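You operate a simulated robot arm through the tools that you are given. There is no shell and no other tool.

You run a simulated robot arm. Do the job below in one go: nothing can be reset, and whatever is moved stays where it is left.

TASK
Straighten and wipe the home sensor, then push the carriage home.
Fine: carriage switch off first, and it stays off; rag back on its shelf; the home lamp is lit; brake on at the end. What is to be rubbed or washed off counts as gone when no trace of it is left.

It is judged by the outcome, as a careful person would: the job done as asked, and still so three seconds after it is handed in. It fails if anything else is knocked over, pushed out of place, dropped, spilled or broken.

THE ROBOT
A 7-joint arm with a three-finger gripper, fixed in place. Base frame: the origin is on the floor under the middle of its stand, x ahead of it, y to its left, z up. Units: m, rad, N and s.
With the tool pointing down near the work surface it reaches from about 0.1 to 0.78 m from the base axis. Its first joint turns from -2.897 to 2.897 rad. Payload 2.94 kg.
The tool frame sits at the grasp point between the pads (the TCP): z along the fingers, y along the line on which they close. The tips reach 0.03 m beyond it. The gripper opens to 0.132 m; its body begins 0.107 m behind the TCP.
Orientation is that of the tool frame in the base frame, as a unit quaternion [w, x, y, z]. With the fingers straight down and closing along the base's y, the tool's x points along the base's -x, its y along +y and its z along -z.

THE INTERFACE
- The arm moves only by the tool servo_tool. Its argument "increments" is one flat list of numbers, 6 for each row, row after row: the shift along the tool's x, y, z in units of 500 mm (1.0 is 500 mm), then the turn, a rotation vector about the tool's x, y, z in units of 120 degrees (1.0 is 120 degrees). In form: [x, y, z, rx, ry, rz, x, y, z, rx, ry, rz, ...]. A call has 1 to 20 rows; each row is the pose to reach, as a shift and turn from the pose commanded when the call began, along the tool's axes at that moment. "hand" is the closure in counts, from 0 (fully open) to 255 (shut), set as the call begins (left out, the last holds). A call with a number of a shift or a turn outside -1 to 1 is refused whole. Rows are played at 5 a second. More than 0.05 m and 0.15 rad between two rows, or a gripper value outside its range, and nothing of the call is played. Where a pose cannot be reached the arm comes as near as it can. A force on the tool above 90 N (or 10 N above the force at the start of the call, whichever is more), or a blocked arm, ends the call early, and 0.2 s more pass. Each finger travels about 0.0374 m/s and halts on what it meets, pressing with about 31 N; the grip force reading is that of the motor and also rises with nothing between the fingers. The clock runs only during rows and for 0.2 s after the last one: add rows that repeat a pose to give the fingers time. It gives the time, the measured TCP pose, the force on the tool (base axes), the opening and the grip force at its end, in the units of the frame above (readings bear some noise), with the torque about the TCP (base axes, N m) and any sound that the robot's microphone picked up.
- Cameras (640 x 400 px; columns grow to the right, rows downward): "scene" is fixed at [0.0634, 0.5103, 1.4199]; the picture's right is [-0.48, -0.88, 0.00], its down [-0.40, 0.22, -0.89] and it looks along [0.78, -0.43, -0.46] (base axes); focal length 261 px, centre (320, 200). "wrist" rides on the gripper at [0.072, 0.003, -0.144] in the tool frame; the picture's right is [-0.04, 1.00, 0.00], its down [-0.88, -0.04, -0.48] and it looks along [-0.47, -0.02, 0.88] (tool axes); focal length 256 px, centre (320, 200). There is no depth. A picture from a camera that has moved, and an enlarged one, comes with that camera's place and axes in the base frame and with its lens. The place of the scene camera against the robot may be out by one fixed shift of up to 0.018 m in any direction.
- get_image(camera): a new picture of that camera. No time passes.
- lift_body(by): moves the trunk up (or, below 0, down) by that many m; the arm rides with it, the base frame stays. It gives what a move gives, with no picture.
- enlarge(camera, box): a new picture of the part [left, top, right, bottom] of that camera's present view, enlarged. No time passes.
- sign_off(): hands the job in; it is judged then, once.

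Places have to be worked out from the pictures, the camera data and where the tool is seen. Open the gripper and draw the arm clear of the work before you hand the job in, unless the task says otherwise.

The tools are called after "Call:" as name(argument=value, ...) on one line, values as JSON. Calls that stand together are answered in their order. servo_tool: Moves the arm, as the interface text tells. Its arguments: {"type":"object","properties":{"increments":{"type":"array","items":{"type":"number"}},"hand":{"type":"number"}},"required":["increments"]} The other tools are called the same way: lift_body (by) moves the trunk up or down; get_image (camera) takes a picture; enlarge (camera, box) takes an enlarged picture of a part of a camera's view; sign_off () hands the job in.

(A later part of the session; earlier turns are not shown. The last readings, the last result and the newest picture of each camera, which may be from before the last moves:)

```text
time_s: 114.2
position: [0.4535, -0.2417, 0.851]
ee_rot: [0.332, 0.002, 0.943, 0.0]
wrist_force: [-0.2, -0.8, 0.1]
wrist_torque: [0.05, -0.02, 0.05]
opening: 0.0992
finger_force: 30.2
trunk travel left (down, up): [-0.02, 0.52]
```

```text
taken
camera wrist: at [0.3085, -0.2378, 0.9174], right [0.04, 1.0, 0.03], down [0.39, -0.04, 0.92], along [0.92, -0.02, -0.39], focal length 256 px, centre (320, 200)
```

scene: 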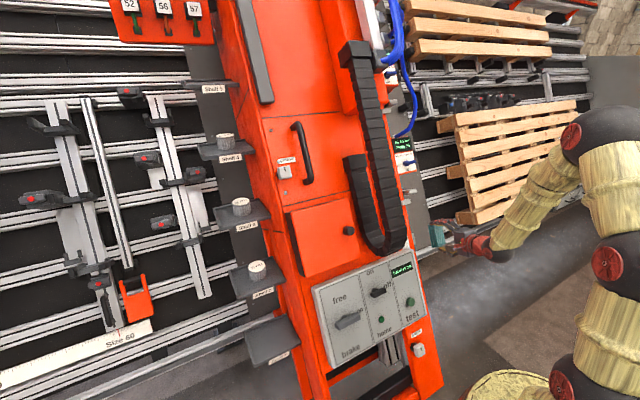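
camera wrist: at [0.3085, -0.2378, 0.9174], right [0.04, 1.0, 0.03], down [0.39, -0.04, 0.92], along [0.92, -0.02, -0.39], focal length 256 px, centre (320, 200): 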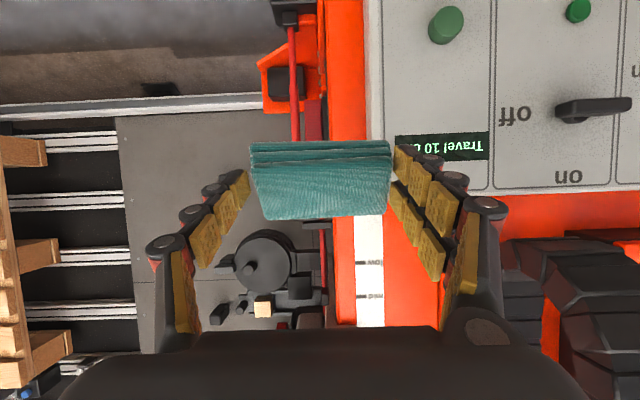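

Call:
servo_tool(increments=[0.0186, 0.0834, 0.0184, 0, 0, 0, 0.0355, 0.1734, 0.033, 0, 0, 0, 0.0468, 0.2634, 0.0471, 0, 0, 0, 0.0505, 0.3534, 0.0518, 0, 0, 0, 0.0505, 0.4434, 0.0518, 0, 0, 0, 0.0505, 0.5334, 0.0518, 0, 0, 0, 0.0505, 0.6234, 0.0518, 0, 0, 0, 0.0505, 0.7134, 0.0518, 0, 0, 0, 0.0468, 0.8034, 0.0471, 0, 0, 0, 0.0392, 0.8934, 0.0377, 0, 0, 0, 0.0308, 0.9834, 0.024, 0, 0, 0])

Call:
get_image(camera="scene")

```text
time_s: 116.6
position: [0.4506, 0.2501, 0.8333]
ee_rot: [0.332, 0.002, 0.943, -0.001]
wrist_force: [0.6, 0.8, -0.2]
wrist_torque: [0.01, 0.01, 0.03]
opening: 0.0993
finger_force: 31.5
trunk travel left (down, up): [-0.02, 0.52]
```

```text
taken
```

scene: 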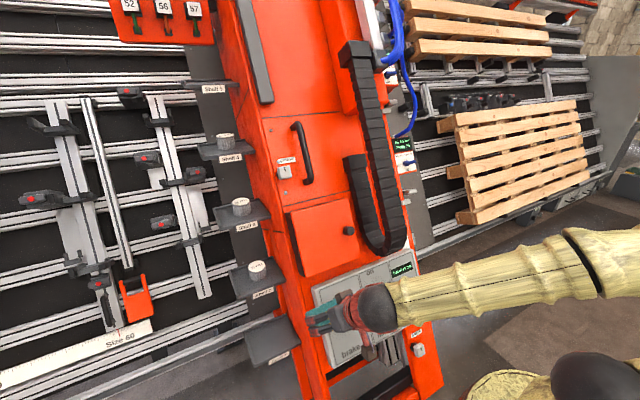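

Call:
servo_tool(increments=[-0.0018, 0.0753, -0.0044, 0, 0, 0, -0.0036, 0.1505, -0.0088, 0, 0, 0, -0.0054, 0.2258, -0.0132, 0, 0, 0])

Call:
servo_tool(increments=[-0.0034, 0, 0.0662, 0, 0.0247, 0, -0.0068, 0, 0.1325, 0, 0.0494, 0, -0.0101, 0, 0.1987, 0, 0.0741, 0, -0.0135, 0, 0.2649, 0, 0.0988, 0, -0.0169, 0, 0.3311, 0, 0.1234, 0, -0.0203, 0, 0.3974, 0, 0.1481, 0, -0.0236, 0, 0.4636, 0, 0.1728, 0, -0.027, 0, 0.5298, 0, 0.1975, 0])

Call:
get_image(camera="wrist")

```text
time_s: 117.4
position: [0.4477, 0.363, 0.8406]
ee_rot: [0.332, 0.001, 0.943, 0.0]
wrist_force: [-0.5, -0.2, -0.6]
wrist_torque: [0.03, 0.01, 0.05]
opening: 0.0992
finger_force: 30.9
trunk travel left (down, up): [-0.02, 0.52]
```

```text
time_s: 119.2
position: [0.6271, 0.364, 0.6418]
ee_rot: [0.131, 0.001, 0.991, 0.0]
wrist_force: [1.4, -0.5, 0.4]
wrist_torque: [0.0, 0.01, 0.01]
opening: 0.099
finger_force: 30.8
trunk travel left (down, up): [-0.02, 0.52]
```

```text
taken
camera wrist: at [0.5201, 0.3661, 0.7601], right [0.04, 1.0, 0.01], down [0.72, -0.04, 0.69], along [0.69, -0.02, -0.73], focal length 256 px, centre (320, 200)
```

wrist: 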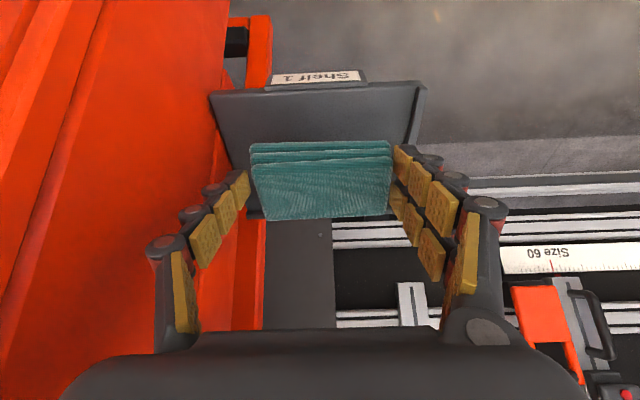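

The rag is over the shelf. I lower it to where it lay, watching for the touch.

Call:
servo_tool(increments=[-0.008, -0.001, 0.031, 0, 0, 0, -0.015, -0.002, 0.062, 0, 0, 0, -0.02, -0.002, 0.082, 0, 0, 0, -0.0228, -0.002, 0.0932, 0, 0, 0])

Call:
get_image(camera="wrist")

```text
time_s: 120.2
position: [0.6507, 0.3623, 0.6013]
ee_rot: [0.133, 0.001, 0.991, 0.002]
wrist_force: [-5.5, -1.4, 14.4]
wrist_torque: [-0.84, -0.08, -0.27]
opening: 0.099
finger_force: 31.1
trunk travel left (down, up): [-0.02, 0.52]
```

```text
taken
camera wrist: at [0.5423, 0.3662, 0.7206], right [0.04, 1.0, 0.01], down [0.72, -0.04, 0.69], along [0.69, -0.02, -0.72], focal length 256 px, centre (320, 200)
```

wrist: 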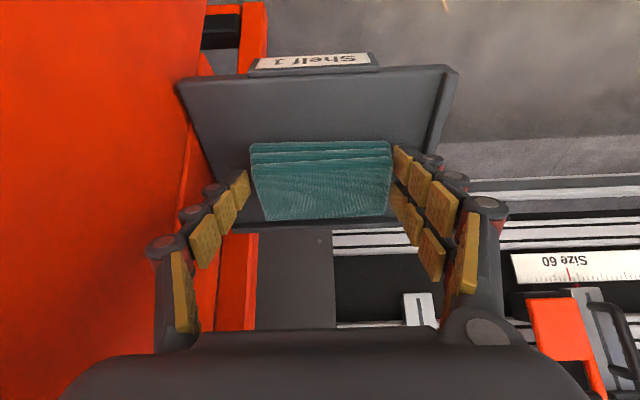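

It touches down (14 N). I open the fingers to the same 11 cm as before and let it rest.

Call:
servo_tool(increments=[0, 0, -0.003, 0, 0, 0, 0, 0, -0.003, 0, 0, 0, 0, 0, -0.003, 0, 0, 0, 0, 0, -0.003, 0, 0, 0, 0, 0, -0.003, 0, 0, 0], hand=42)

Call:
get_image(camera="wrist")

Call:
enlarge(camera="scene", box=[220, 260, 320, 380])

```text
time_s: 121.4
position: [0.6486, 0.3627, 0.5998]
ee_rot: [0.131, 0.0, 0.991, 0.0]
wrist_force: [-0.8, -0.4, -0.4]
wrist_torque: [-0.02, 0.01, 0.05]
opening: 0.1101
finger_force: 0.0
trunk travel left (down, up): [-0.02, 0.52]
```

```text
taken
camera wrist: at [0.5418, 0.366, 0.7193], right [0.04, 1.0, 0.01], down [0.72, -0.04, 0.69], along [0.69, -0.02, -0.73], focal length 256 px, centre (320, 200)
```

wrist: 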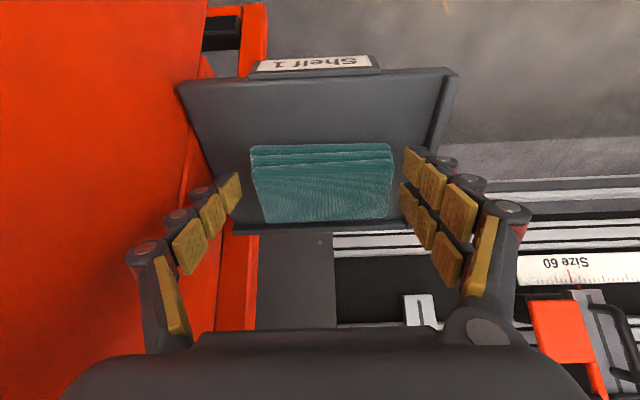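

```text
3.33 times, centred on (270, 320) of scene
camera zoom: at [0.0634, 0.5103, 1.4199], right [-0.48, -0.88, 0.0], down [-0.4, 0.22, -0.89], along [0.78, -0.43, -0.46], focal length 870 px, centre (487, -200)
```

zoom: 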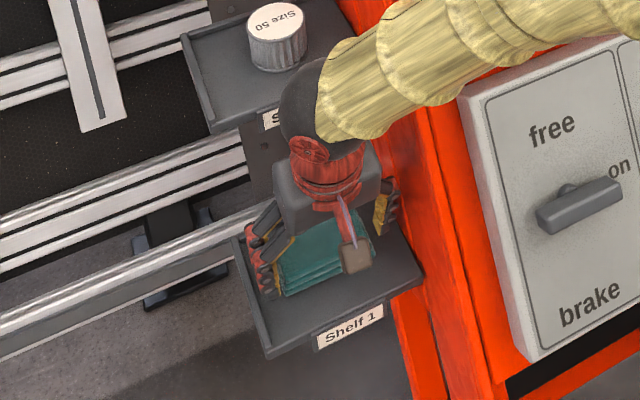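

The rag lies on the shelf, free of the fingers. I rise straight off it and check.

Call:
servo_tool(increments=[0.0022, 0.0025, -0.0503, 0, 0, 0, 0.0043, 0.005, -0.1005, 0, 0, 0, 0.0065, 0.0075, -0.1508, 0, 0, 0, 0.0086, 0.01, -0.201, 0, 0, 0])

Call:
enlarge(camera="wrist", box=[200, 50, 440, 220])

```text
time_s: 122.4
position: [0.6177, 0.3687, 0.6972]
ee_rot: [0.132, 0.001, 0.991, 0.001]
wrist_force: [0.9, -0.2, -1.2]
wrist_torque: [0.0, 0.0, -0.01]
opening: 0.1102
finger_force: 0.1
trunk travel left (down, up): [-0.02, 0.52]
```

```text
2.35 times, centred on (320, 135) of wrist
camera zoom: at [0.5114, 0.3713, 0.8158], right [0.04, 1.0, 0.01], down [0.72, -0.04, 0.69], along [0.69, -0.02, -0.73], focal length 602 px, centre (320, 353)
```

zoom: 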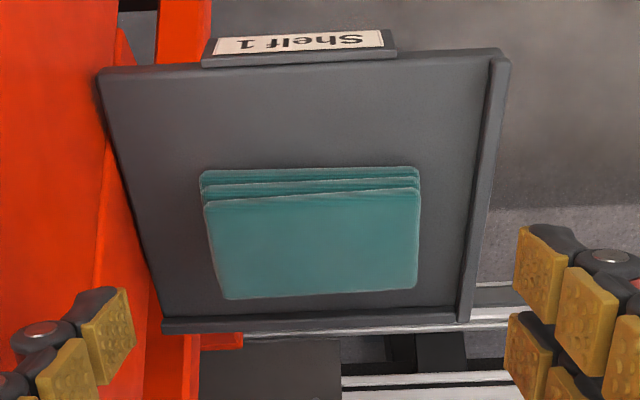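

The rag is back flat on shelf 1. I withdraw and close the fist on the way back to the panel.

Call:
servo_tool(increments=[0.0317, -0.0023, -0.0456, 0, -0.0247, 0, 0.0633, -0.0045, -0.0913, 0, -0.0494, 0, 0.095, -0.0068, -0.1369, 0, -0.0741, 0, 0.1266, -0.009, -0.1825, 0, -0.0988, 0, 0.1583, -0.0113, -0.2281, 0, -0.1234, 0, 0.1899, -0.0135, -0.2738, 0, -0.1481, 0, 0.2216, -0.0158, -0.3194, 0, -0.1728, 0, 0.2532, -0.018, -0.365, 0, -0.1975, 0], hand=255)

Call:
get_image(camera="wrist")

```text
time_s: 124.2
position: [0.4488, 0.3578, 0.8391]
ee_rot: [0.332, 0.002, 0.943, 0.0]
wrist_force: [0.6, 0.3, 0.2]
wrist_torque: [-0.04, 0.02, 0.03]
opening: 0.0
finger_force: 17.4
trunk travel left (down, up): [-0.02, 0.52]
```

```text
taken
camera wrist: at [0.3031, 0.3618, 0.905], right [0.04, 1.0, 0.03], down [0.39, -0.04, 0.92], along [0.92, -0.02, -0.39], focal length 256 px, centre (320, 200)
```

wrist: 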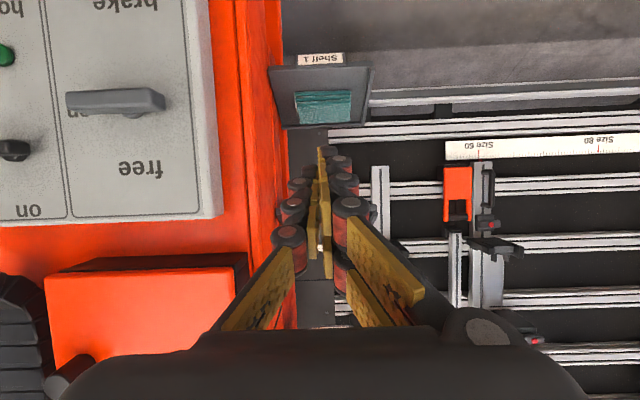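

Now to the brake: the fist goes to a standoff above the right end of its bar.

Call:
servo_tool(increments=[0.004, -0.0809, 0.0143, 0, 0, 0, 0.008, -0.1619, 0.0287, 0, 0, 0, 0.012, -0.2428, 0.043, 0, 0, 0, 0.016, -0.3237, 0.0573, 0, 0, 0, 0.02, -0.4047, 0.0717, 0, 0, 0, 0.024, -0.4856, 0.086, 0, 0, 0])

Call:
get_image(camera="wrist")

Call:
enlarge(camera="scene", box=[310, 250, 420, 350])

```text
time_s: 125.6
position: [0.4645, 0.1168, 0.7982]
ee_rot: [0.332, 0.001, 0.943, 0.0]
wrist_force: [1.1, 0.5, -1.0]
wrist_torque: [-0.01, -0.02, -0.02]
opening: 0.0
finger_force: 28.8
trunk travel left (down, up): [-0.02, 0.52]
```

```text
taken
camera wrist: at [0.3186, 0.1197, 0.8643], right [0.03, 1.0, 0.03], down [0.39, -0.04, 0.92], along [0.92, -0.02, -0.39], focal length 256 px, centre (320, 200)
```

wrist: 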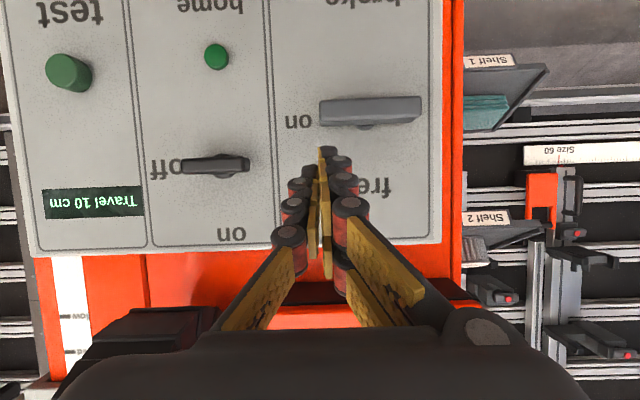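

```text
4.00 times, centred on (365, 300) of scene
camera zoom: at [0.0634, 0.5103, 1.4199], right [-0.48, -0.88, 0.0], down [-0.4, 0.22, -0.89], along [0.78, -0.43, -0.46], focal length 1044 px, centre (140, -200)
```

zoom: 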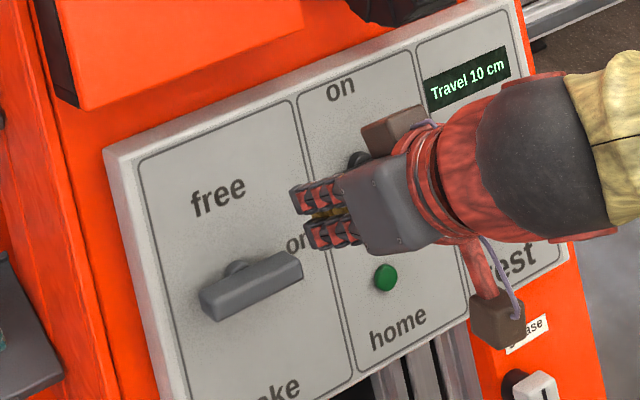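

I lower the fist above the bar's right end and press it down gently, testing the clockwise direction.

Call:
servo_tool(increments=[-0.0177, 0, 0.0432, 0, 0, 0, -0.0354, 0, 0.0864, 0, 0, 0, 0.0014, -0.0036, 0.1015, 0, 0, 0, 0.0179, -0.005, 0.1083, 0, 0, 0])

Call:
enlarge(camera="scene", box=[310, 250, 420, 350])

```text
time_s: 126.6
position: [0.4932, 0.1137, 0.752]
ee_rot: [0.332, 0.001, 0.943, 0.0]
wrist_force: [2.4, -1.3, 1.9]
wrist_torque: [-0.03, -0.08, -0.02]
opening: 0.0
finger_force: 29.1
trunk travel left (down, up): [-0.02, 0.52]
```

```text
4.00 times, centred on (365, 300) of scene
camera zoom: at [0.0634, 0.5103, 1.4199], right [-0.48, -0.88, 0.0], down [-0.4, 0.22, -0.89], along [0.78, -0.43, -0.46], focal length 1044 px, centre (140, -200)
```

zoom: 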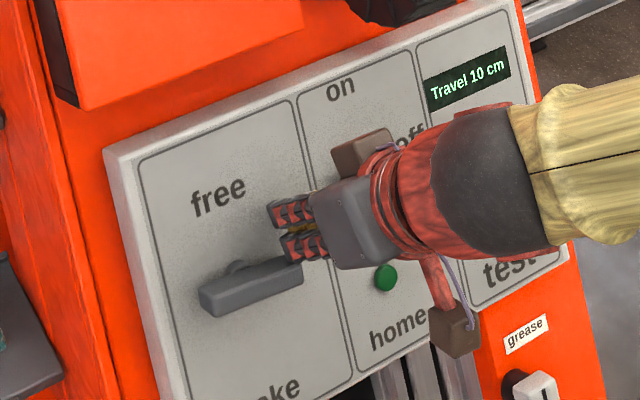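

It yields easily in that direction. I continue the arc.

Call:
servo_tool(increments=[0.022, -0.0074, 0.009, 0, 0, 0, 0.0396, -0.0048, 0.0163, 0, 0, 0, 0.0562, 0.0026, 0.0231, 0, 0, 0])

Call:
enlarge(camera="scene", box=[310, 250, 420, 350])

Call:
get_image(camera="wrist")

```text
time_s: 127.4
position: [0.4765, 0.1157, 0.7235]
ee_rot: [0.332, 0.0, 0.943, 0.001]
wrist_force: [0.5, 0.7, 0.1]
wrist_torque: [-0.02, -0.02, -0.02]
opening: 0.0001
finger_force: 28.9
trunk travel left (down, up): [-0.02, 0.52]
```

```text
4.00 times, centred on (365, 300) of scene
camera zoom: at [0.0634, 0.5103, 1.4199], right [-0.48, -0.88, 0.0], down [-0.4, 0.22, -0.89], along [0.78, -0.43, -0.46], focal length 1044 px, centre (140, -200)
```

zoom: 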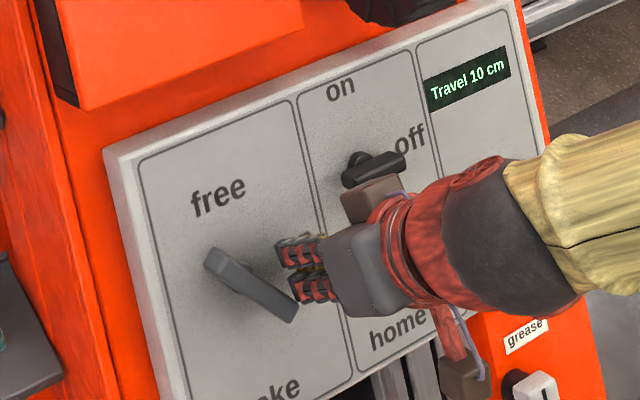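

```text
taken
camera wrist: at [0.3319, 0.1184, 0.79], right [0.03, 1.0, 0.03], down [0.39, -0.04, 0.92], along [0.92, -0.02, -0.39], focal length 256 px, centre (320, 200)
```

wrist: 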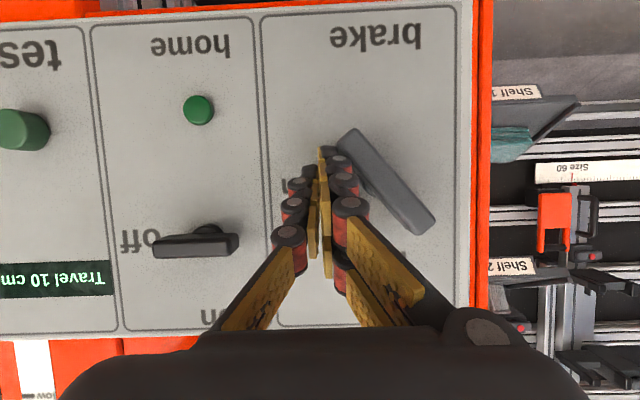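

About 50° so far. I continue sweeping left under the pivot.

Call:
servo_tool(increments=[0.0133, 0.015, 0.0055, 0, 0, 0, 0.0202, 0.0256, 0.0083, 0, 0, 0, 0.0239, 0.0336, 0.0098, 0, 0, 0])

Call:
enlarge(camera="scene", box=[310, 250, 420, 350])

Call:
get_image(camera="wrist")

```text
time_s: 128.2
position: [0.47, 0.1319, 0.7124]
ee_rot: [0.332, 0.001, 0.943, 0.0]
wrist_force: [0.7, -0.4, -0.3]
wrist_torque: [-0.02, -0.01, 0.01]
opening: 0.0
finger_force: 28.3
trunk travel left (down, up): [-0.02, 0.52]
```

```text
4.00 times, centred on (365, 300) of scene
camera zoom: at [0.0634, 0.5103, 1.4199], right [-0.48, -0.88, 0.0], down [-0.4, 0.22, -0.89], along [0.78, -0.43, -0.46], focal length 1044 px, centre (140, -200)
```

zoom: 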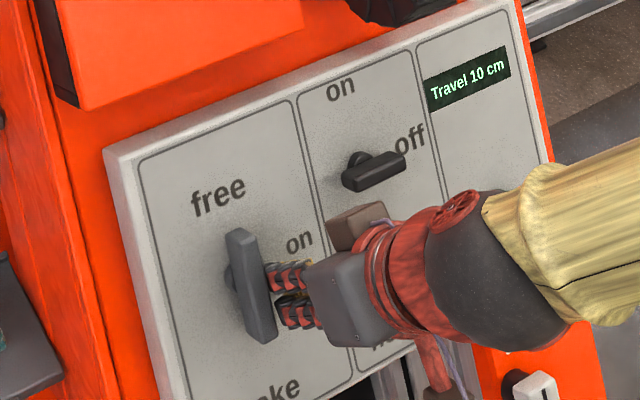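

```text
taken
camera wrist: at [0.3256, 0.135, 0.7791], right [0.03, 1.0, 0.03], down [0.39, -0.04, 0.92], along [0.92, -0.02, -0.39], focal length 256 px, centre (320, 200)
```

wrist: 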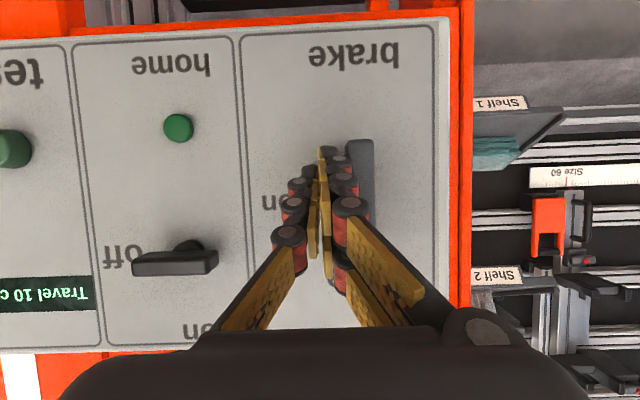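

Nearly upright. I press a little more to reach its stop.

Call:
servo_tool(increments=[0.002, 0.008, 0.001, 0, 0, 0, 0.003, 0.014, 0.0015, 0, 0, 0, 0.004, 0.02, 0.002, 0, 0, 0])

Call:
enlarge(camera="scene", box=[310, 250, 420, 350])

Call:
get_image(camera="scene")

```text
time_s: 129.0
position: [0.4702, 0.1435, 0.7134]
ee_rot: [0.333, 0.0, 0.943, 0.002]
wrist_force: [4.0, -16.3, 8.5]
wrist_torque: [0.26, -0.07, -0.27]
opening: 0.0
finger_force: 29.0
trunk travel left (down, up): [-0.02, 0.52]
```

```text
4.00 times, centred on (365, 300) of scene
camera zoom: at [0.0634, 0.5103, 1.4199], right [-0.48, -0.88, 0.0], down [-0.4, 0.22, -0.89], along [0.78, -0.43, -0.46], focal length 1044 px, centre (140, -200)
```

zoom: 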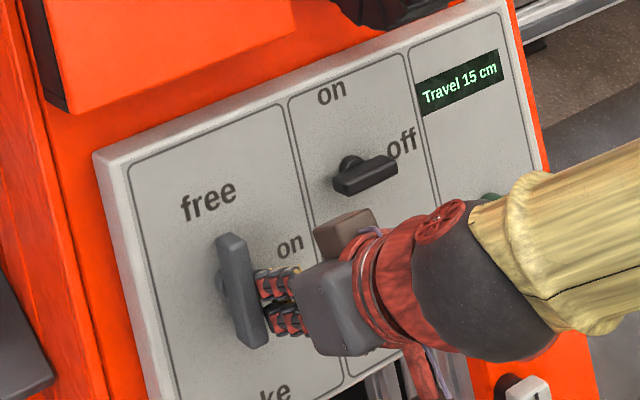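

```text
taken
```

scene: 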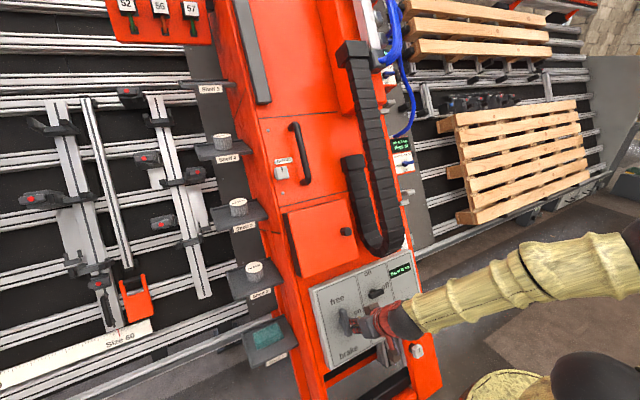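

Important: the display now reads "Travel 15 cm" and the whole orange column shifted slightly left under my push — the carriage is the entire column, free now to roll sideways, and home must be to the right. I back off gently without dragging it.

Call:
servo_tool(increments=[0, -0.014, 0, 0, 0, 0, 0, -0.028, 0, 0, 0, 0, 0.02, -0.028, -0.045, 0, 0, 0, 0.038, -0.028, -0.0925, 0, 0, 0])

Call:
get_image(camera="wrist")

Call:
enlarge(camera="scene", box=[300, 240, 430, 350])

Call:
enlarge(camera="scene", box=[200, 60, 420, 260])

```text
time_s: 130.0
position: [0.4286, 0.1292, 0.734]
ee_rot: [0.333, 0.001, 0.943, 0.001]
wrist_force: [0.7, 0.6, -0.5]
wrist_torque: [-0.04, 0.01, -0.02]
opening: 0.0
finger_force: 28.4
trunk travel left (down, up): [-0.02, 0.52]
```

```text
taken
camera wrist: at [0.2829, 0.1321, 0.8005], right [0.04, 1.0, 0.03], down [0.39, -0.04, 0.92], along [0.92, -0.02, -0.39], focal length 256 px, centre (320, 200)
```

wrist: 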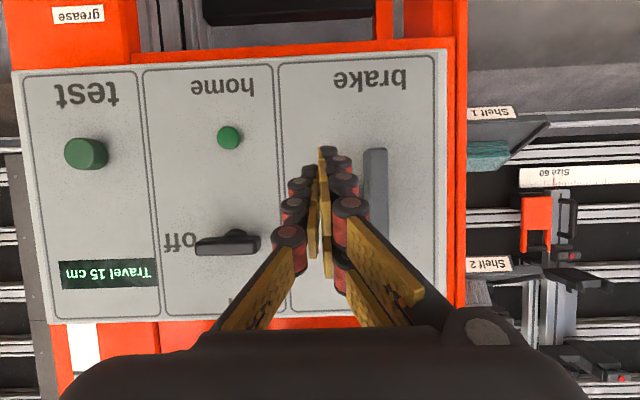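

```text
3.64 times, centred on (365, 295) of scene
camera zoom: at [0.0634, 0.5103, 1.4199], right [-0.48, -0.88, 0.0], down [-0.4, 0.22, -0.89], along [0.78, -0.43, -0.46], focal length 949 px, centre (156, -146)
```

zoom: 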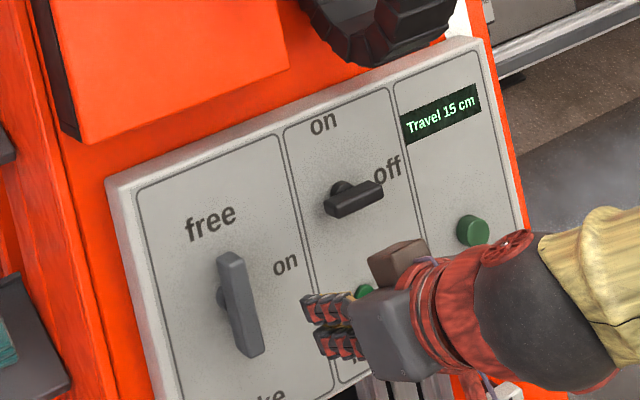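

```text
2.00 times, centred on (310, 160) of scene
camera zoom: at [0.0634, 0.5103, 1.4199], right [-0.48, -0.88, 0.0], down [-0.4, 0.22, -0.89], along [0.78, -0.43, -0.46], focal length 522 px, centre (340, 280)
```

zoom: 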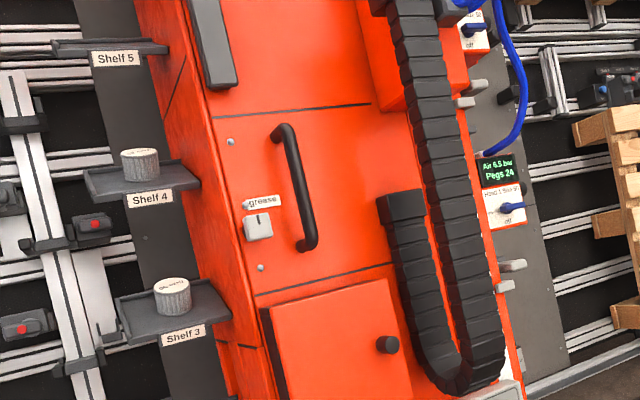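

The brake bar is upright (free). I will push the column right by the panel's left side face (now at y≈0.25): moving the fist over to its left, then in beside it.

Call:
servo_tool(increments=[-0.0139, 0.077, -0.0057, 0, 0, 0, -0.0278, 0.154, -0.0114, 0, 0, 0, -0.0416, 0.231, -0.0171, 0, 0, 0, -0.0555, 0.308, -0.0228, 0, 0, 0, -0.0732, 0.308, 0.0204, 0, 0, 0])

Call:
get_image(camera="wrist")

Call:
enlarge(camera="scene", box=[270, 250, 400, 370])

```text
time_s: 131.2
position: [0.4637, 0.2837, 0.7498]
ee_rot: [0.333, 0.001, 0.943, 0.0]
wrist_force: [-0.4, 0.2, 1.5]
wrist_torque: [-0.03, -0.03, -0.01]
opening: 0.0
finger_force: 28.7
trunk travel left (down, up): [-0.02, 0.52]
```

```text
taken
camera wrist: at [0.3185, 0.2863, 0.8152], right [0.04, 1.0, 0.03], down [0.39, -0.04, 0.92], along [0.92, -0.02, -0.39], focal length 256 px, centre (320, 200)
```

wrist: 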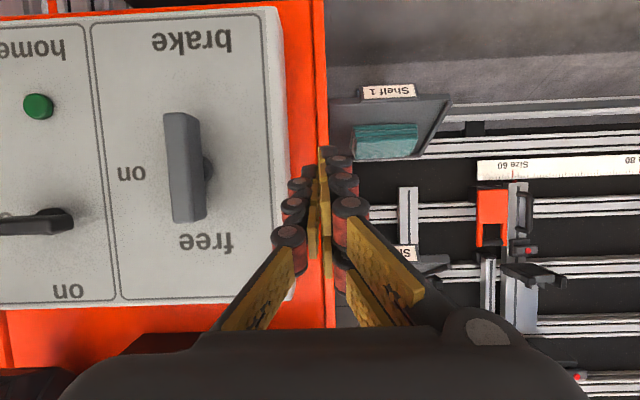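

```text
3.33 times, centred on (335, 310) of scene
camera zoom: at [0.0634, 0.5103, 1.4199], right [-0.48, -0.88, 0.0], down [-0.4, 0.22, -0.89], along [0.78, -0.43, -0.46], focal length 870 px, centre (270, -167)
```

zoom: 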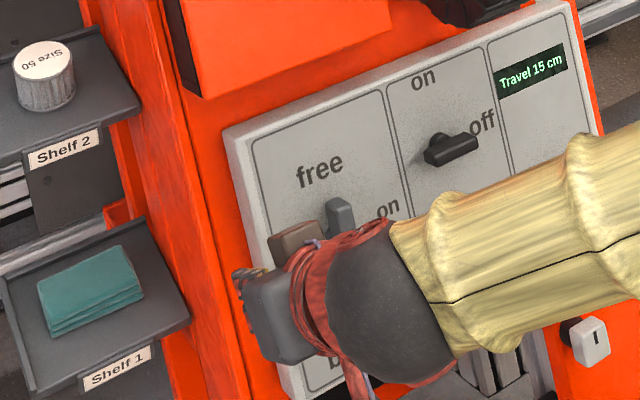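

The fist is to the left of the panel edge (y≈0.25). I lower its tip beside the panel's side face.

Call:
servo_tool(increments=[-0.0179, 0, 0.0435, 0, 0, 0, -0.0357, 0, 0.087, 0, 0, 0])

Call:
get_image(camera="wrist")

Call:
enlarge(camera="scene", box=[270, 250, 400, 370])

```text
time_s: 131.8
position: [0.5047, 0.282, 0.7268]
ee_rot: [0.332, 0.0, 0.943, 0.001]
wrist_force: [-0.8, -0.5, 0.6]
wrist_torque: [0.01, 0.03, 0.0]
opening: 0.0001
finger_force: 28.9
trunk travel left (down, up): [-0.02, 0.52]
```

```text
taken
camera wrist: at [0.3586, 0.2858, 0.7931], right [0.04, 1.0, 0.03], down [0.39, -0.04, 0.92], along [0.92, -0.02, -0.39], focal length 256 px, centre (320, 200)
```

wrist: 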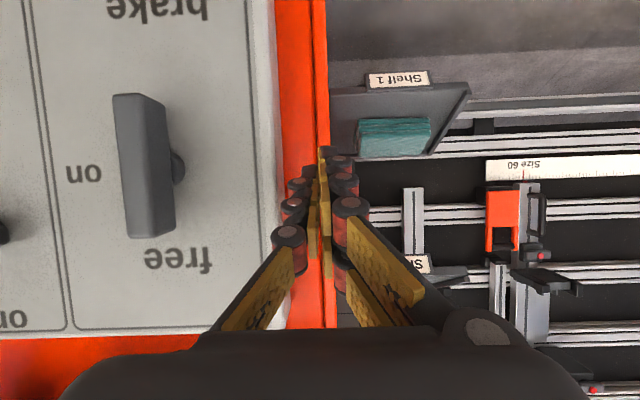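

```text
3.33 times, centred on (335, 310) of scene
camera zoom: at [0.0634, 0.5103, 1.4199], right [-0.48, -0.88, 0.0], down [-0.4, 0.22, -0.89], along [0.78, -0.43, -0.46], focal length 870 px, centre (270, -167)
```

zoom: 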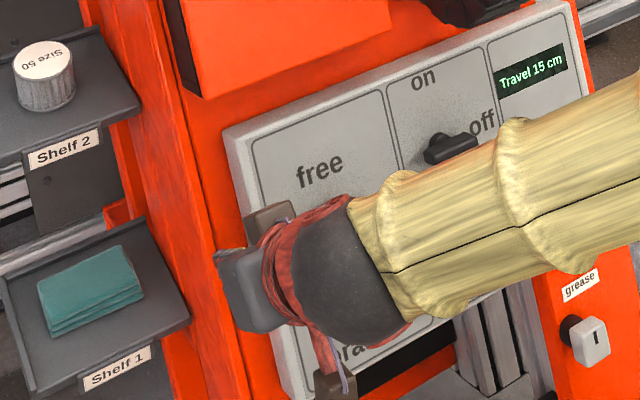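

No contact yet. I push right slowly by 3 cm and check that the column follows.

Call:
servo_tool(increments=[0, -0.02, 0, 0, 0, 0, 0, -0.036, 0, 0, 0, 0, 0, -0.048, 0, 0, 0, 0, 0, -0.06, 0, 0, 0, 0])

Call:
get_image(camera="wrist")

Call:
get_image(camera="scene")

```text
time_s: 132.8
position: [0.5035, 0.255, 0.7273]
ee_rot: [0.333, 0.0, 0.943, 0.002]
wrist_force: [-0.9, 33.4, -4.1]
wrist_torque: [0.42, 0.08, 0.6]
opening: 0.0
finger_force: 28.5
trunk travel left (down, up): [-0.02, 0.52]
```

```text
taken
camera wrist: at [0.3577, 0.2579, 0.7935], right [0.03, 1.0, 0.03], down [0.39, -0.04, 0.92], along [0.92, -0.02, -0.39], focal length 256 px, centre (320, 200)
```

wrist: 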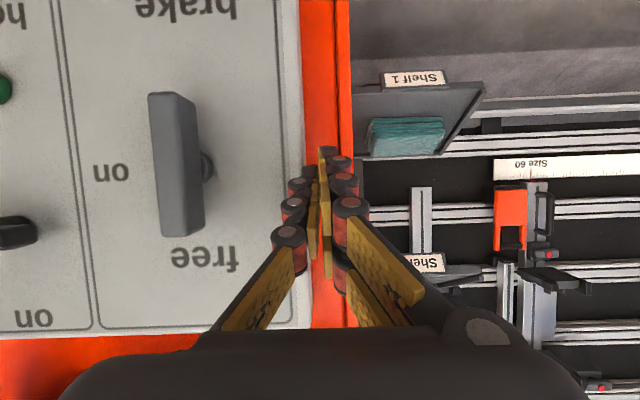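

```text
taken
```

scene: 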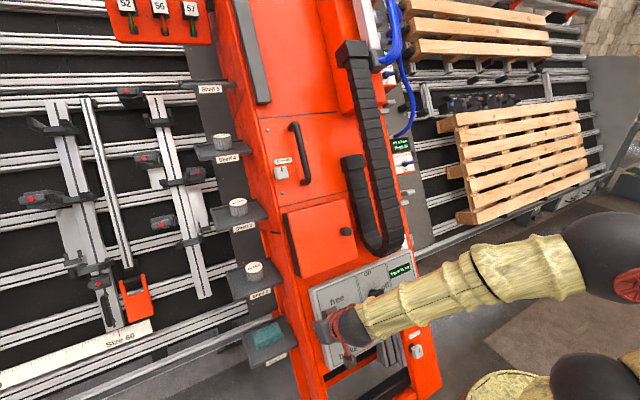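

Firm contact (33 N). I keep pushing to the right.

Call:
servo_tool(increments=[0, -0.016, 0, 0, 0, 0, 0, -0.032, 0, 0, 0, 0, 0, -0.048, 0, 0, 0, 0, 0, -0.064, 0, 0, 0, 0])

Call:
enlarge(camera="scene", box=[270, 240, 440, 370])

Call:
get_image(camera="wrist")

```text
time_s: 133.8
position: [0.5037, 0.216, 0.7254]
ee_rot: [0.331, 0.003, 0.944, -0.003]
wrist_force: [0.2, -0.3, 0.1]
wrist_torque: [0.03, -0.05, -0.02]
opening: 0.0
finger_force: 28.3
trunk travel left (down, up): [-0.02, 0.52]
```

```text
3.08 times, centred on (355, 305) of scene
camera zoom: at [0.0634, 0.5103, 1.4199], right [-0.48, -0.88, 0.0], down [-0.4, 0.22, -0.89], along [0.78, -0.43, -0.46], focal length 803 px, centre (212, -123)
```

zoom: 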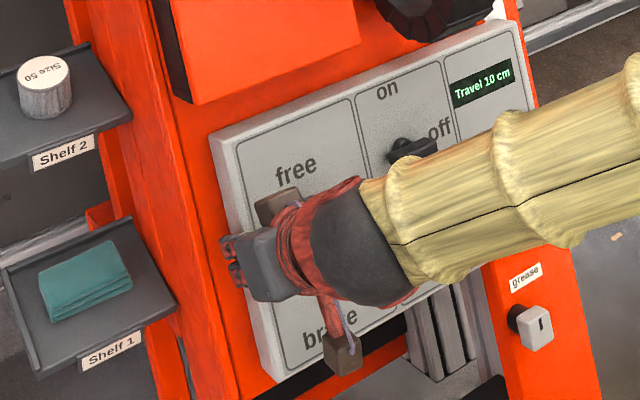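

```text
taken
camera wrist: at [0.358, 0.2209, 0.7918], right [0.04, 1.0, 0.02], down [0.39, -0.04, 0.92], along [0.92, -0.03, -0.39], focal length 256 px, centre (320, 200)
```

wrist: 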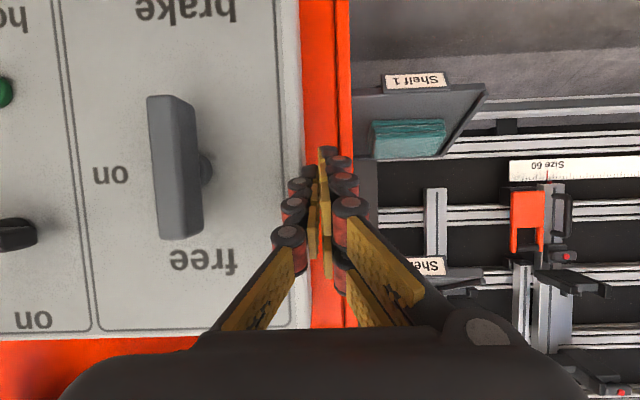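

The column rolls right; the display is back to 10 cm. I keep pushing in small steps, watching the display and the home lamp.

Call:
servo_tool(increments=[0, -0.016, 0, 0, 0, 0, 0, -0.032, 0, 0, 0, 0, 0, -0.048, 0, 0, 0, 0, 0, -0.064, 0, 0, 0, 0, 0, -0.08, 0, 0, 0, 0])

Call:
enlarge(camera="scene", box=[270, 240, 440, 370])

```text
time_s: 135.0
position: [0.5038, 0.1781, 0.726]
ee_rot: [0.332, 0.003, 0.943, -0.002]
wrist_force: [-0.3, 1.2, -0.5]
wrist_torque: [-0.04, 0.0, -0.04]
opening: 0.0001
finger_force: 28.8
trunk travel left (down, up): [-0.02, 0.52]
```

```text
3.08 times, centred on (355, 305) of scene
camera zoom: at [0.0634, 0.5103, 1.4199], right [-0.48, -0.88, 0.0], down [-0.4, 0.22, -0.89], along [0.78, -0.43, -0.46], focal length 803 px, centre (212, -123)
```

zoom: 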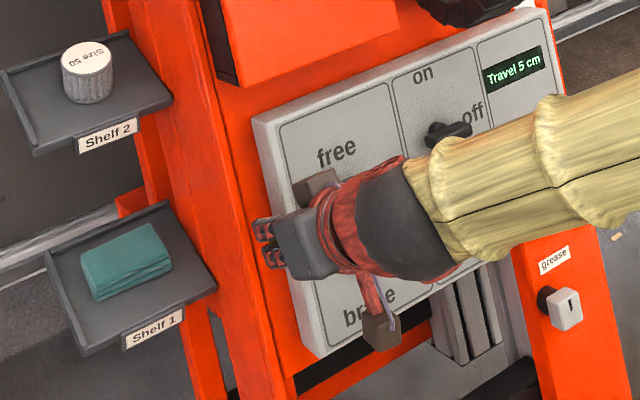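

5 cm now. On with another 3 cm, slowly.

Call:
servo_tool(increments=[0, -0.012, 0, 0, 0, 0, 0, -0.024, 0, 0, 0, 0, 0, -0.036, 0, 0, 0, 0, 0, -0.048, 0, 0, 0, 0, 0, -0.06, 0, 0, 0, 0])

Call:
enlarge(camera="scene", box=[270, 240, 440, 370])

Call:
get_image(camera="wrist")

```text
time_s: 136.2
position: [0.5045, 0.151, 0.7277]
ee_rot: [0.333, 0.0, 0.943, 0.001]
wrist_force: [-0.6, 6.4, -1.9]
wrist_torque: [0.08, 0.06, 0.11]
opening: 0.0
finger_force: 28.9
trunk travel left (down, up): [-0.02, 0.52]
```

```text
3.08 times, centred on (355, 305) of scene
camera zoom: at [0.0634, 0.5103, 1.4199], right [-0.48, -0.88, 0.0], down [-0.4, 0.22, -0.89], along [0.78, -0.43, -0.46], focal length 803 px, centre (212, -123)
```

zoom: 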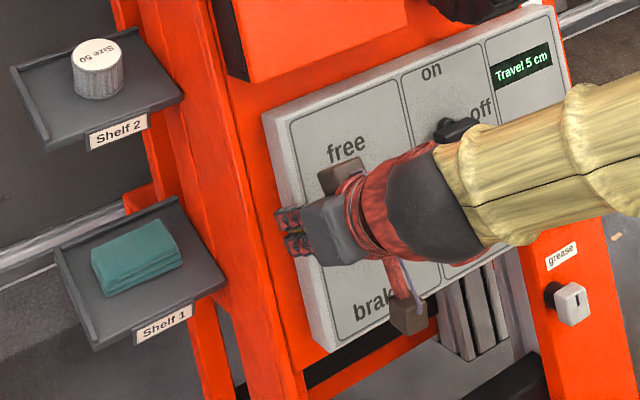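

```text
taken
camera wrist: at [0.3575, 0.1541, 0.7936], right [0.03, 1.0, 0.03], down [0.39, -0.04, 0.92], along [0.92, -0.02, -0.39], focal length 256 px, centre (320, 200)
```

wrist: 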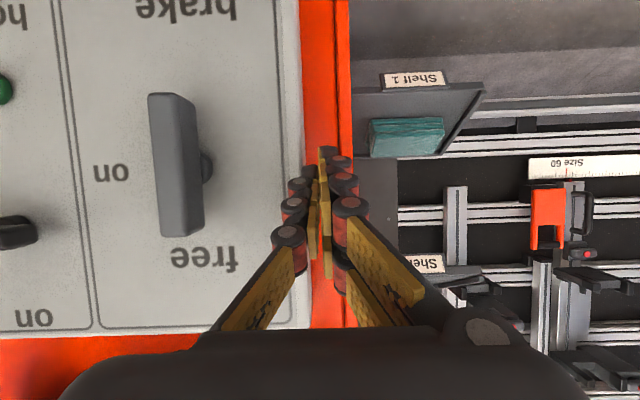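

Call:
servo_tool(increments=[0, -0.012, 0, 0, 0, 0, 0, -0.024, 0, 0, 0, 0, 0, -0.036, 0, 0, 0, 0, 0, -0.048, 0, 0, 0, 0, 0, -0.06, 0, 0, 0, 0])

Call:
enlarge(camera="scene", box=[270, 240, 440, 370])

Call:
get_image(camera="wrist")

```text
time_s: 137.4
position: [0.5022, 0.119, 0.7255]
ee_rot: [0.333, 0.002, 0.943, -0.001]
wrist_force: [-0.5, 0.1, -0.3]
wrist_torque: [0.0, -0.01, 0.01]
opening: 0.0003
finger_force: 28.0
trunk travel left (down, up): [-0.02, 0.52]
```

```text
3.08 times, centred on (355, 305) of scene
camera zoom: at [0.0634, 0.5103, 1.4199], right [-0.48, -0.88, 0.0], down [-0.4, 0.22, -0.89], along [0.78, -0.43, -0.46], focal length 803 px, centre (212, -123)
```

zoom: 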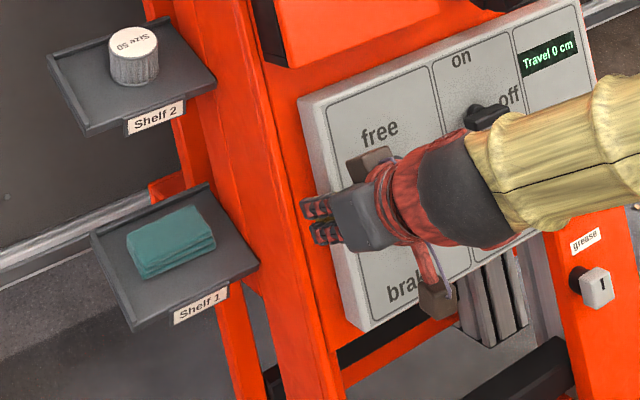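

```text
taken
camera wrist: at [0.3568, 0.1228, 0.7923], right [0.04, 1.0, 0.03], down [0.39, -0.04, 0.92], along [0.92, -0.02, -0.39], focal length 256 px, centre (320, 200)
```

wrist: 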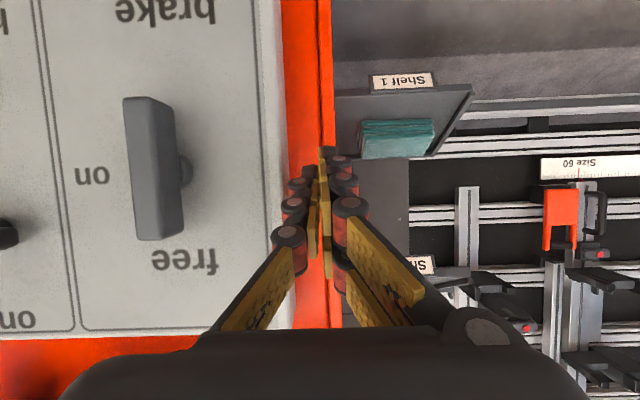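

"Travel 0 cm". The column rolled about 1.5 cm ahead of the fist. I lift the fist away carefully to see the home lamp.

Call:
servo_tool(increments=[0, 0.02, 0, 0, 0, 0, 0.02, 0.02, -0.045, 0, 0, 0, 0.038, 0.02, -0.0925, 0, 0, 0])

Call:
get_image(camera="wrist")

Call:
get_image(camera="scene")

Call:
enlarge(camera="scene", box=[350, 230, 470, 350])

```text
time_s: 138.2
position: [0.4594, 0.1314, 0.7513]
ee_rot: [0.332, 0.001, 0.943, 0.0]
wrist_force: [0.1, -0.3, -0.5]
wrist_torque: [0.01, 0.01, 0.01]
opening: 0.0001
finger_force: 28.1
trunk travel left (down, up): [-0.02, 0.52]
```

```text
taken
camera wrist: at [0.3133, 0.134, 0.8169], right [0.04, 1.0, 0.03], down [0.39, -0.04, 0.92], along [0.92, -0.02, -0.39], focal length 256 px, centre (320, 200)
```

wrist: 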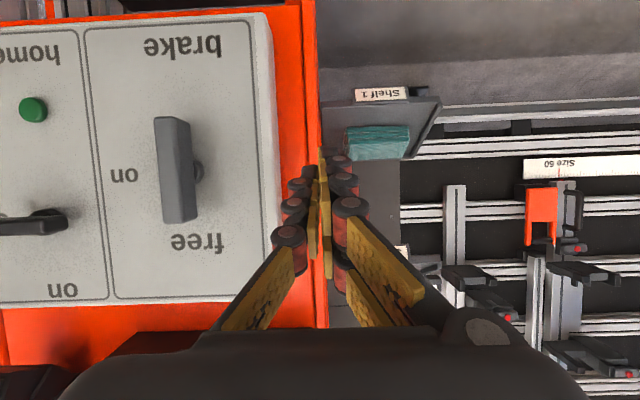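

```text
taken
```

scene: 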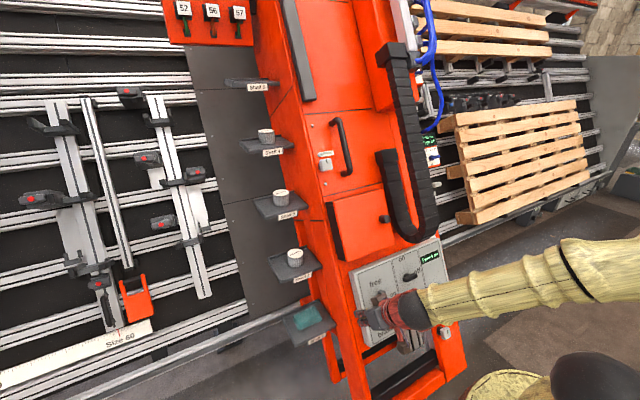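

```text
3.33 times, centred on (410, 290) of scene
camera zoom: at [0.0634, 0.5103, 1.4199], right [-0.48, -0.88, 0.0], down [-0.4, 0.22, -0.89], along [0.78, -0.43, -0.46], focal length 870 px, centre (20, -100)
```

zoom: 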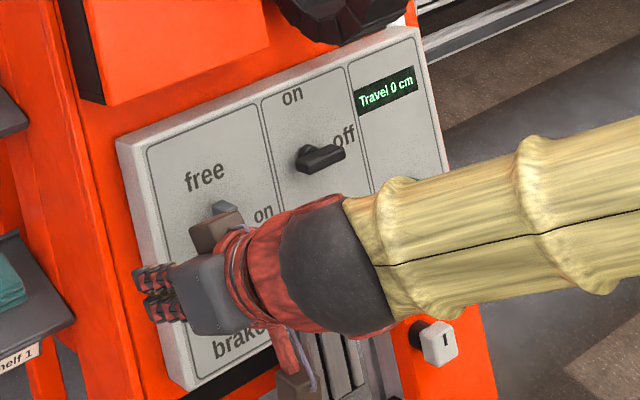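

Call:
enlarge(camera="wrist", box=[0, 30, 120, 150])

```text
3.33 times, centred on (60, 90) of wrist
camera zoom: at [0.3133, 0.134, 0.8169], right [0.04, 1.0, 0.03], down [0.39, -0.04, 0.92], along [0.92, -0.02, -0.39], focal length 853 px, centre (1187, 567)
```

zoom: 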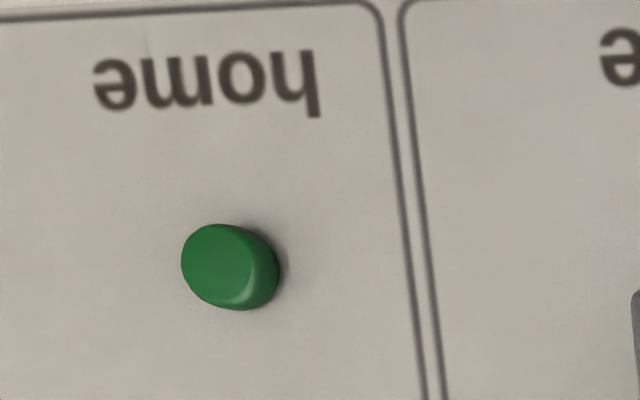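

The lamp isn't lit yet. I move to the right side to look at the sensor and what it should see at home.

Call:
servo_tool(increments=[-0.0228, -0.0328, -0.0425, 0, 0, 0, -0.0463, -0.0928, -0.0877, 0, 0, 0, -0.0651, -0.1728, -0.1111, 0, 0, 0, -0.0651, -0.2628, -0.1111, 0, 0, 0, -0.0651, -0.3528, -0.1111, 0, 0, 0, -0.0651, -0.4428, -0.1111, 0, 0, 0, -0.0651, -0.5328, -0.1111, 0, 0, 0, -0.0651, -0.6228, -0.1111, 0, 0, 0, -0.0651, -0.7128, -0.1111, 0, 0, 0, -0.0651, -0.8028, -0.1111, 0, 0, 0, -0.0651, -0.8928, -0.1111, 0, 0, 0, -0.0917, -0.9528, -0.1283, 0, 0, 0])

Call:
get_image(camera="wrist")

Call:
get_image(camera="scene")

```text
time_s: 140.8
position: [0.4556, -0.3465, 0.8302]
ee_rot: [0.331, 0.001, 0.943, 0.001]
wrist_force: [0.4, -0.3, 0.4]
wrist_torque: [0.03, 0.02, 0.01]
opening: 0.0
finger_force: 28.3
trunk travel left (down, up): [-0.02, 0.52]
```

```text
taken
camera wrist: at [0.3097, -0.3432, 0.8963], right [0.04, 1.0, 0.03], down [0.39, -0.04, 0.92], along [0.92, -0.02, -0.39], focal length 256 px, centre (320, 200)
```

wrist: 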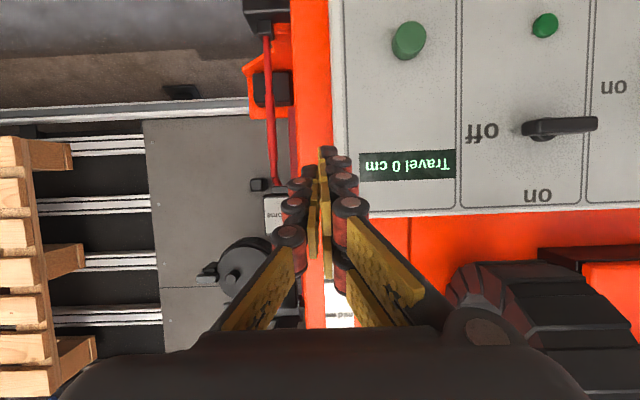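

```text
taken
```

scene: 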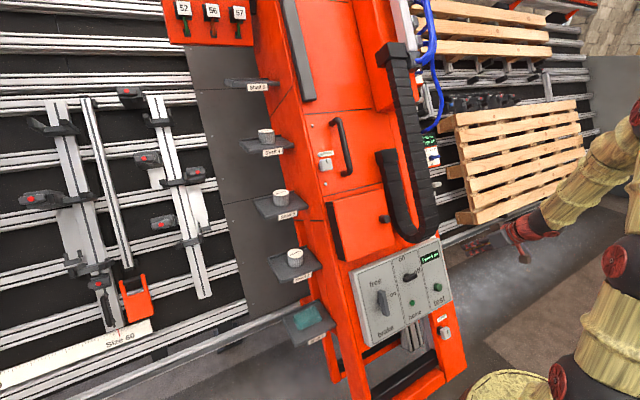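

Call:
enlarge(camera="scene", box=[350, 240, 460, 350])

Call:
enlarge(camera="wrist", box=[200, 120, 340, 260])

Call:
enlarge(camera="wrist", box=[220, 0, 340, 120])

```text
3.64 times, centred on (405, 295) of scene
camera zoom: at [0.0634, 0.5103, 1.4199], right [-0.48, -0.88, 0.0], down [-0.4, 0.22, -0.89], along [0.78, -0.43, -0.46], focal length 949 px, centre (11, -146)
```

zoom: 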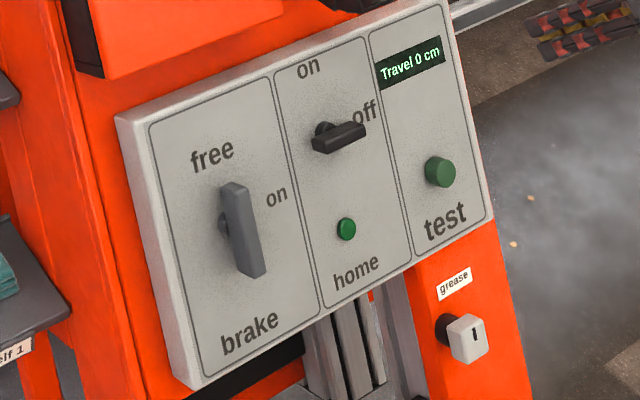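

```text
2.86 times, centred on (270, 190) of wrist
camera zoom: at [0.3097, -0.3432, 0.8963], right [0.04, 1.0, 0.03], down [0.39, -0.04, 0.92], along [0.92, -0.02, -0.39], focal length 731 px, centre (463, 229)
```

zoom: 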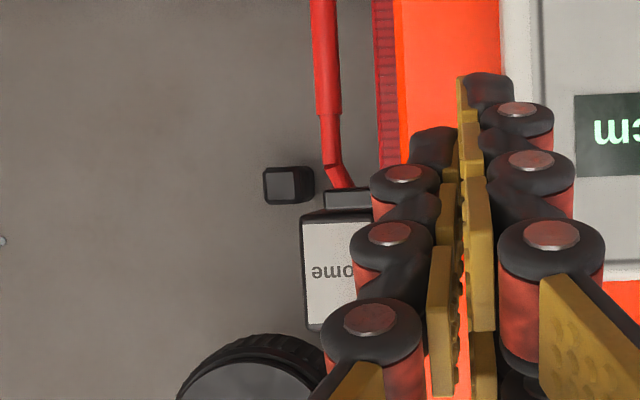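

```text
3.33 times, centred on (280, 60) of wrist
camera zoom: at [0.3097, -0.3432, 0.8963], right [0.04, 1.0, 0.03], down [0.39, -0.04, 0.92], along [0.92, -0.02, -0.39], focal length 853 px, centre (453, 667)
```

zoom: 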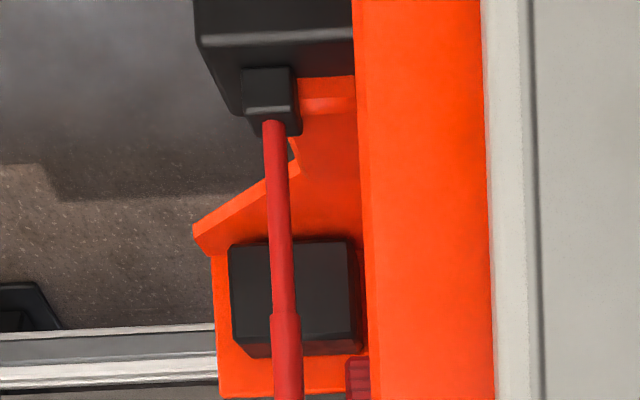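

Display reads 0 but the lamp stays dark, so the last stretch to home is missing (or overshot). I go back to the panel's left side to nudge it on gently and see whether there is a stop.

Call:
servo_tool(increments=[0.0278, 0.063, 0.0167, 0, 0, 0, 0.0278, 0.153, 0.0167, 0, 0, 0, 0.0278, 0.243, 0.0167, 0, 0, 0, 0.0278, 0.333, 0.0167, 0, 0, 0, 0.0278, 0.423, 0.0167, 0, 0, 0, 0.0278, 0.513, 0.0167, 0, 0, 0, 0.0278, 0.603, 0.0167, 0, 0, 0, 0.0278, 0.693, 0.0167, 0, 0, 0, 0.0278, 0.783, 0.0167, 0, 0, 0, 0.0466, 0.873, 0.04, 0, 0, 0, 0.07, 0.943, 0.0853, 0, 0, 0, 0.0929, 0.977, 0.1278, 0, 0, 0])

Call:
get_image(camera="wrist")

```text
time_s: 143.4
position: [0.4586, 0.1434, 0.7529]
ee_rot: [0.332, 0.001, 0.943, 0.0]
wrist_force: [0.0, -0.1, -0.2]
wrist_torque: [0.03, 0.01, 0.01]
opening: 0.0
finger_force: 29.0
trunk travel left (down, up): [-0.02, 0.52]
```

```text
taken
camera wrist: at [0.3124, 0.1458, 0.8182], right [0.03, 1.0, 0.03], down [0.39, -0.04, 0.92], along [0.92, -0.02, -0.39], focal length 256 px, centre (320, 200)
```

wrist: 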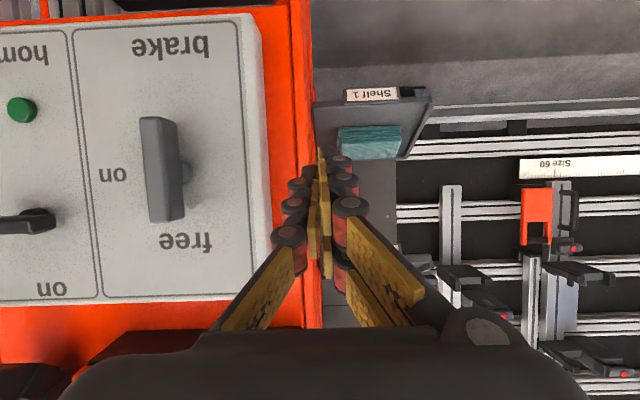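

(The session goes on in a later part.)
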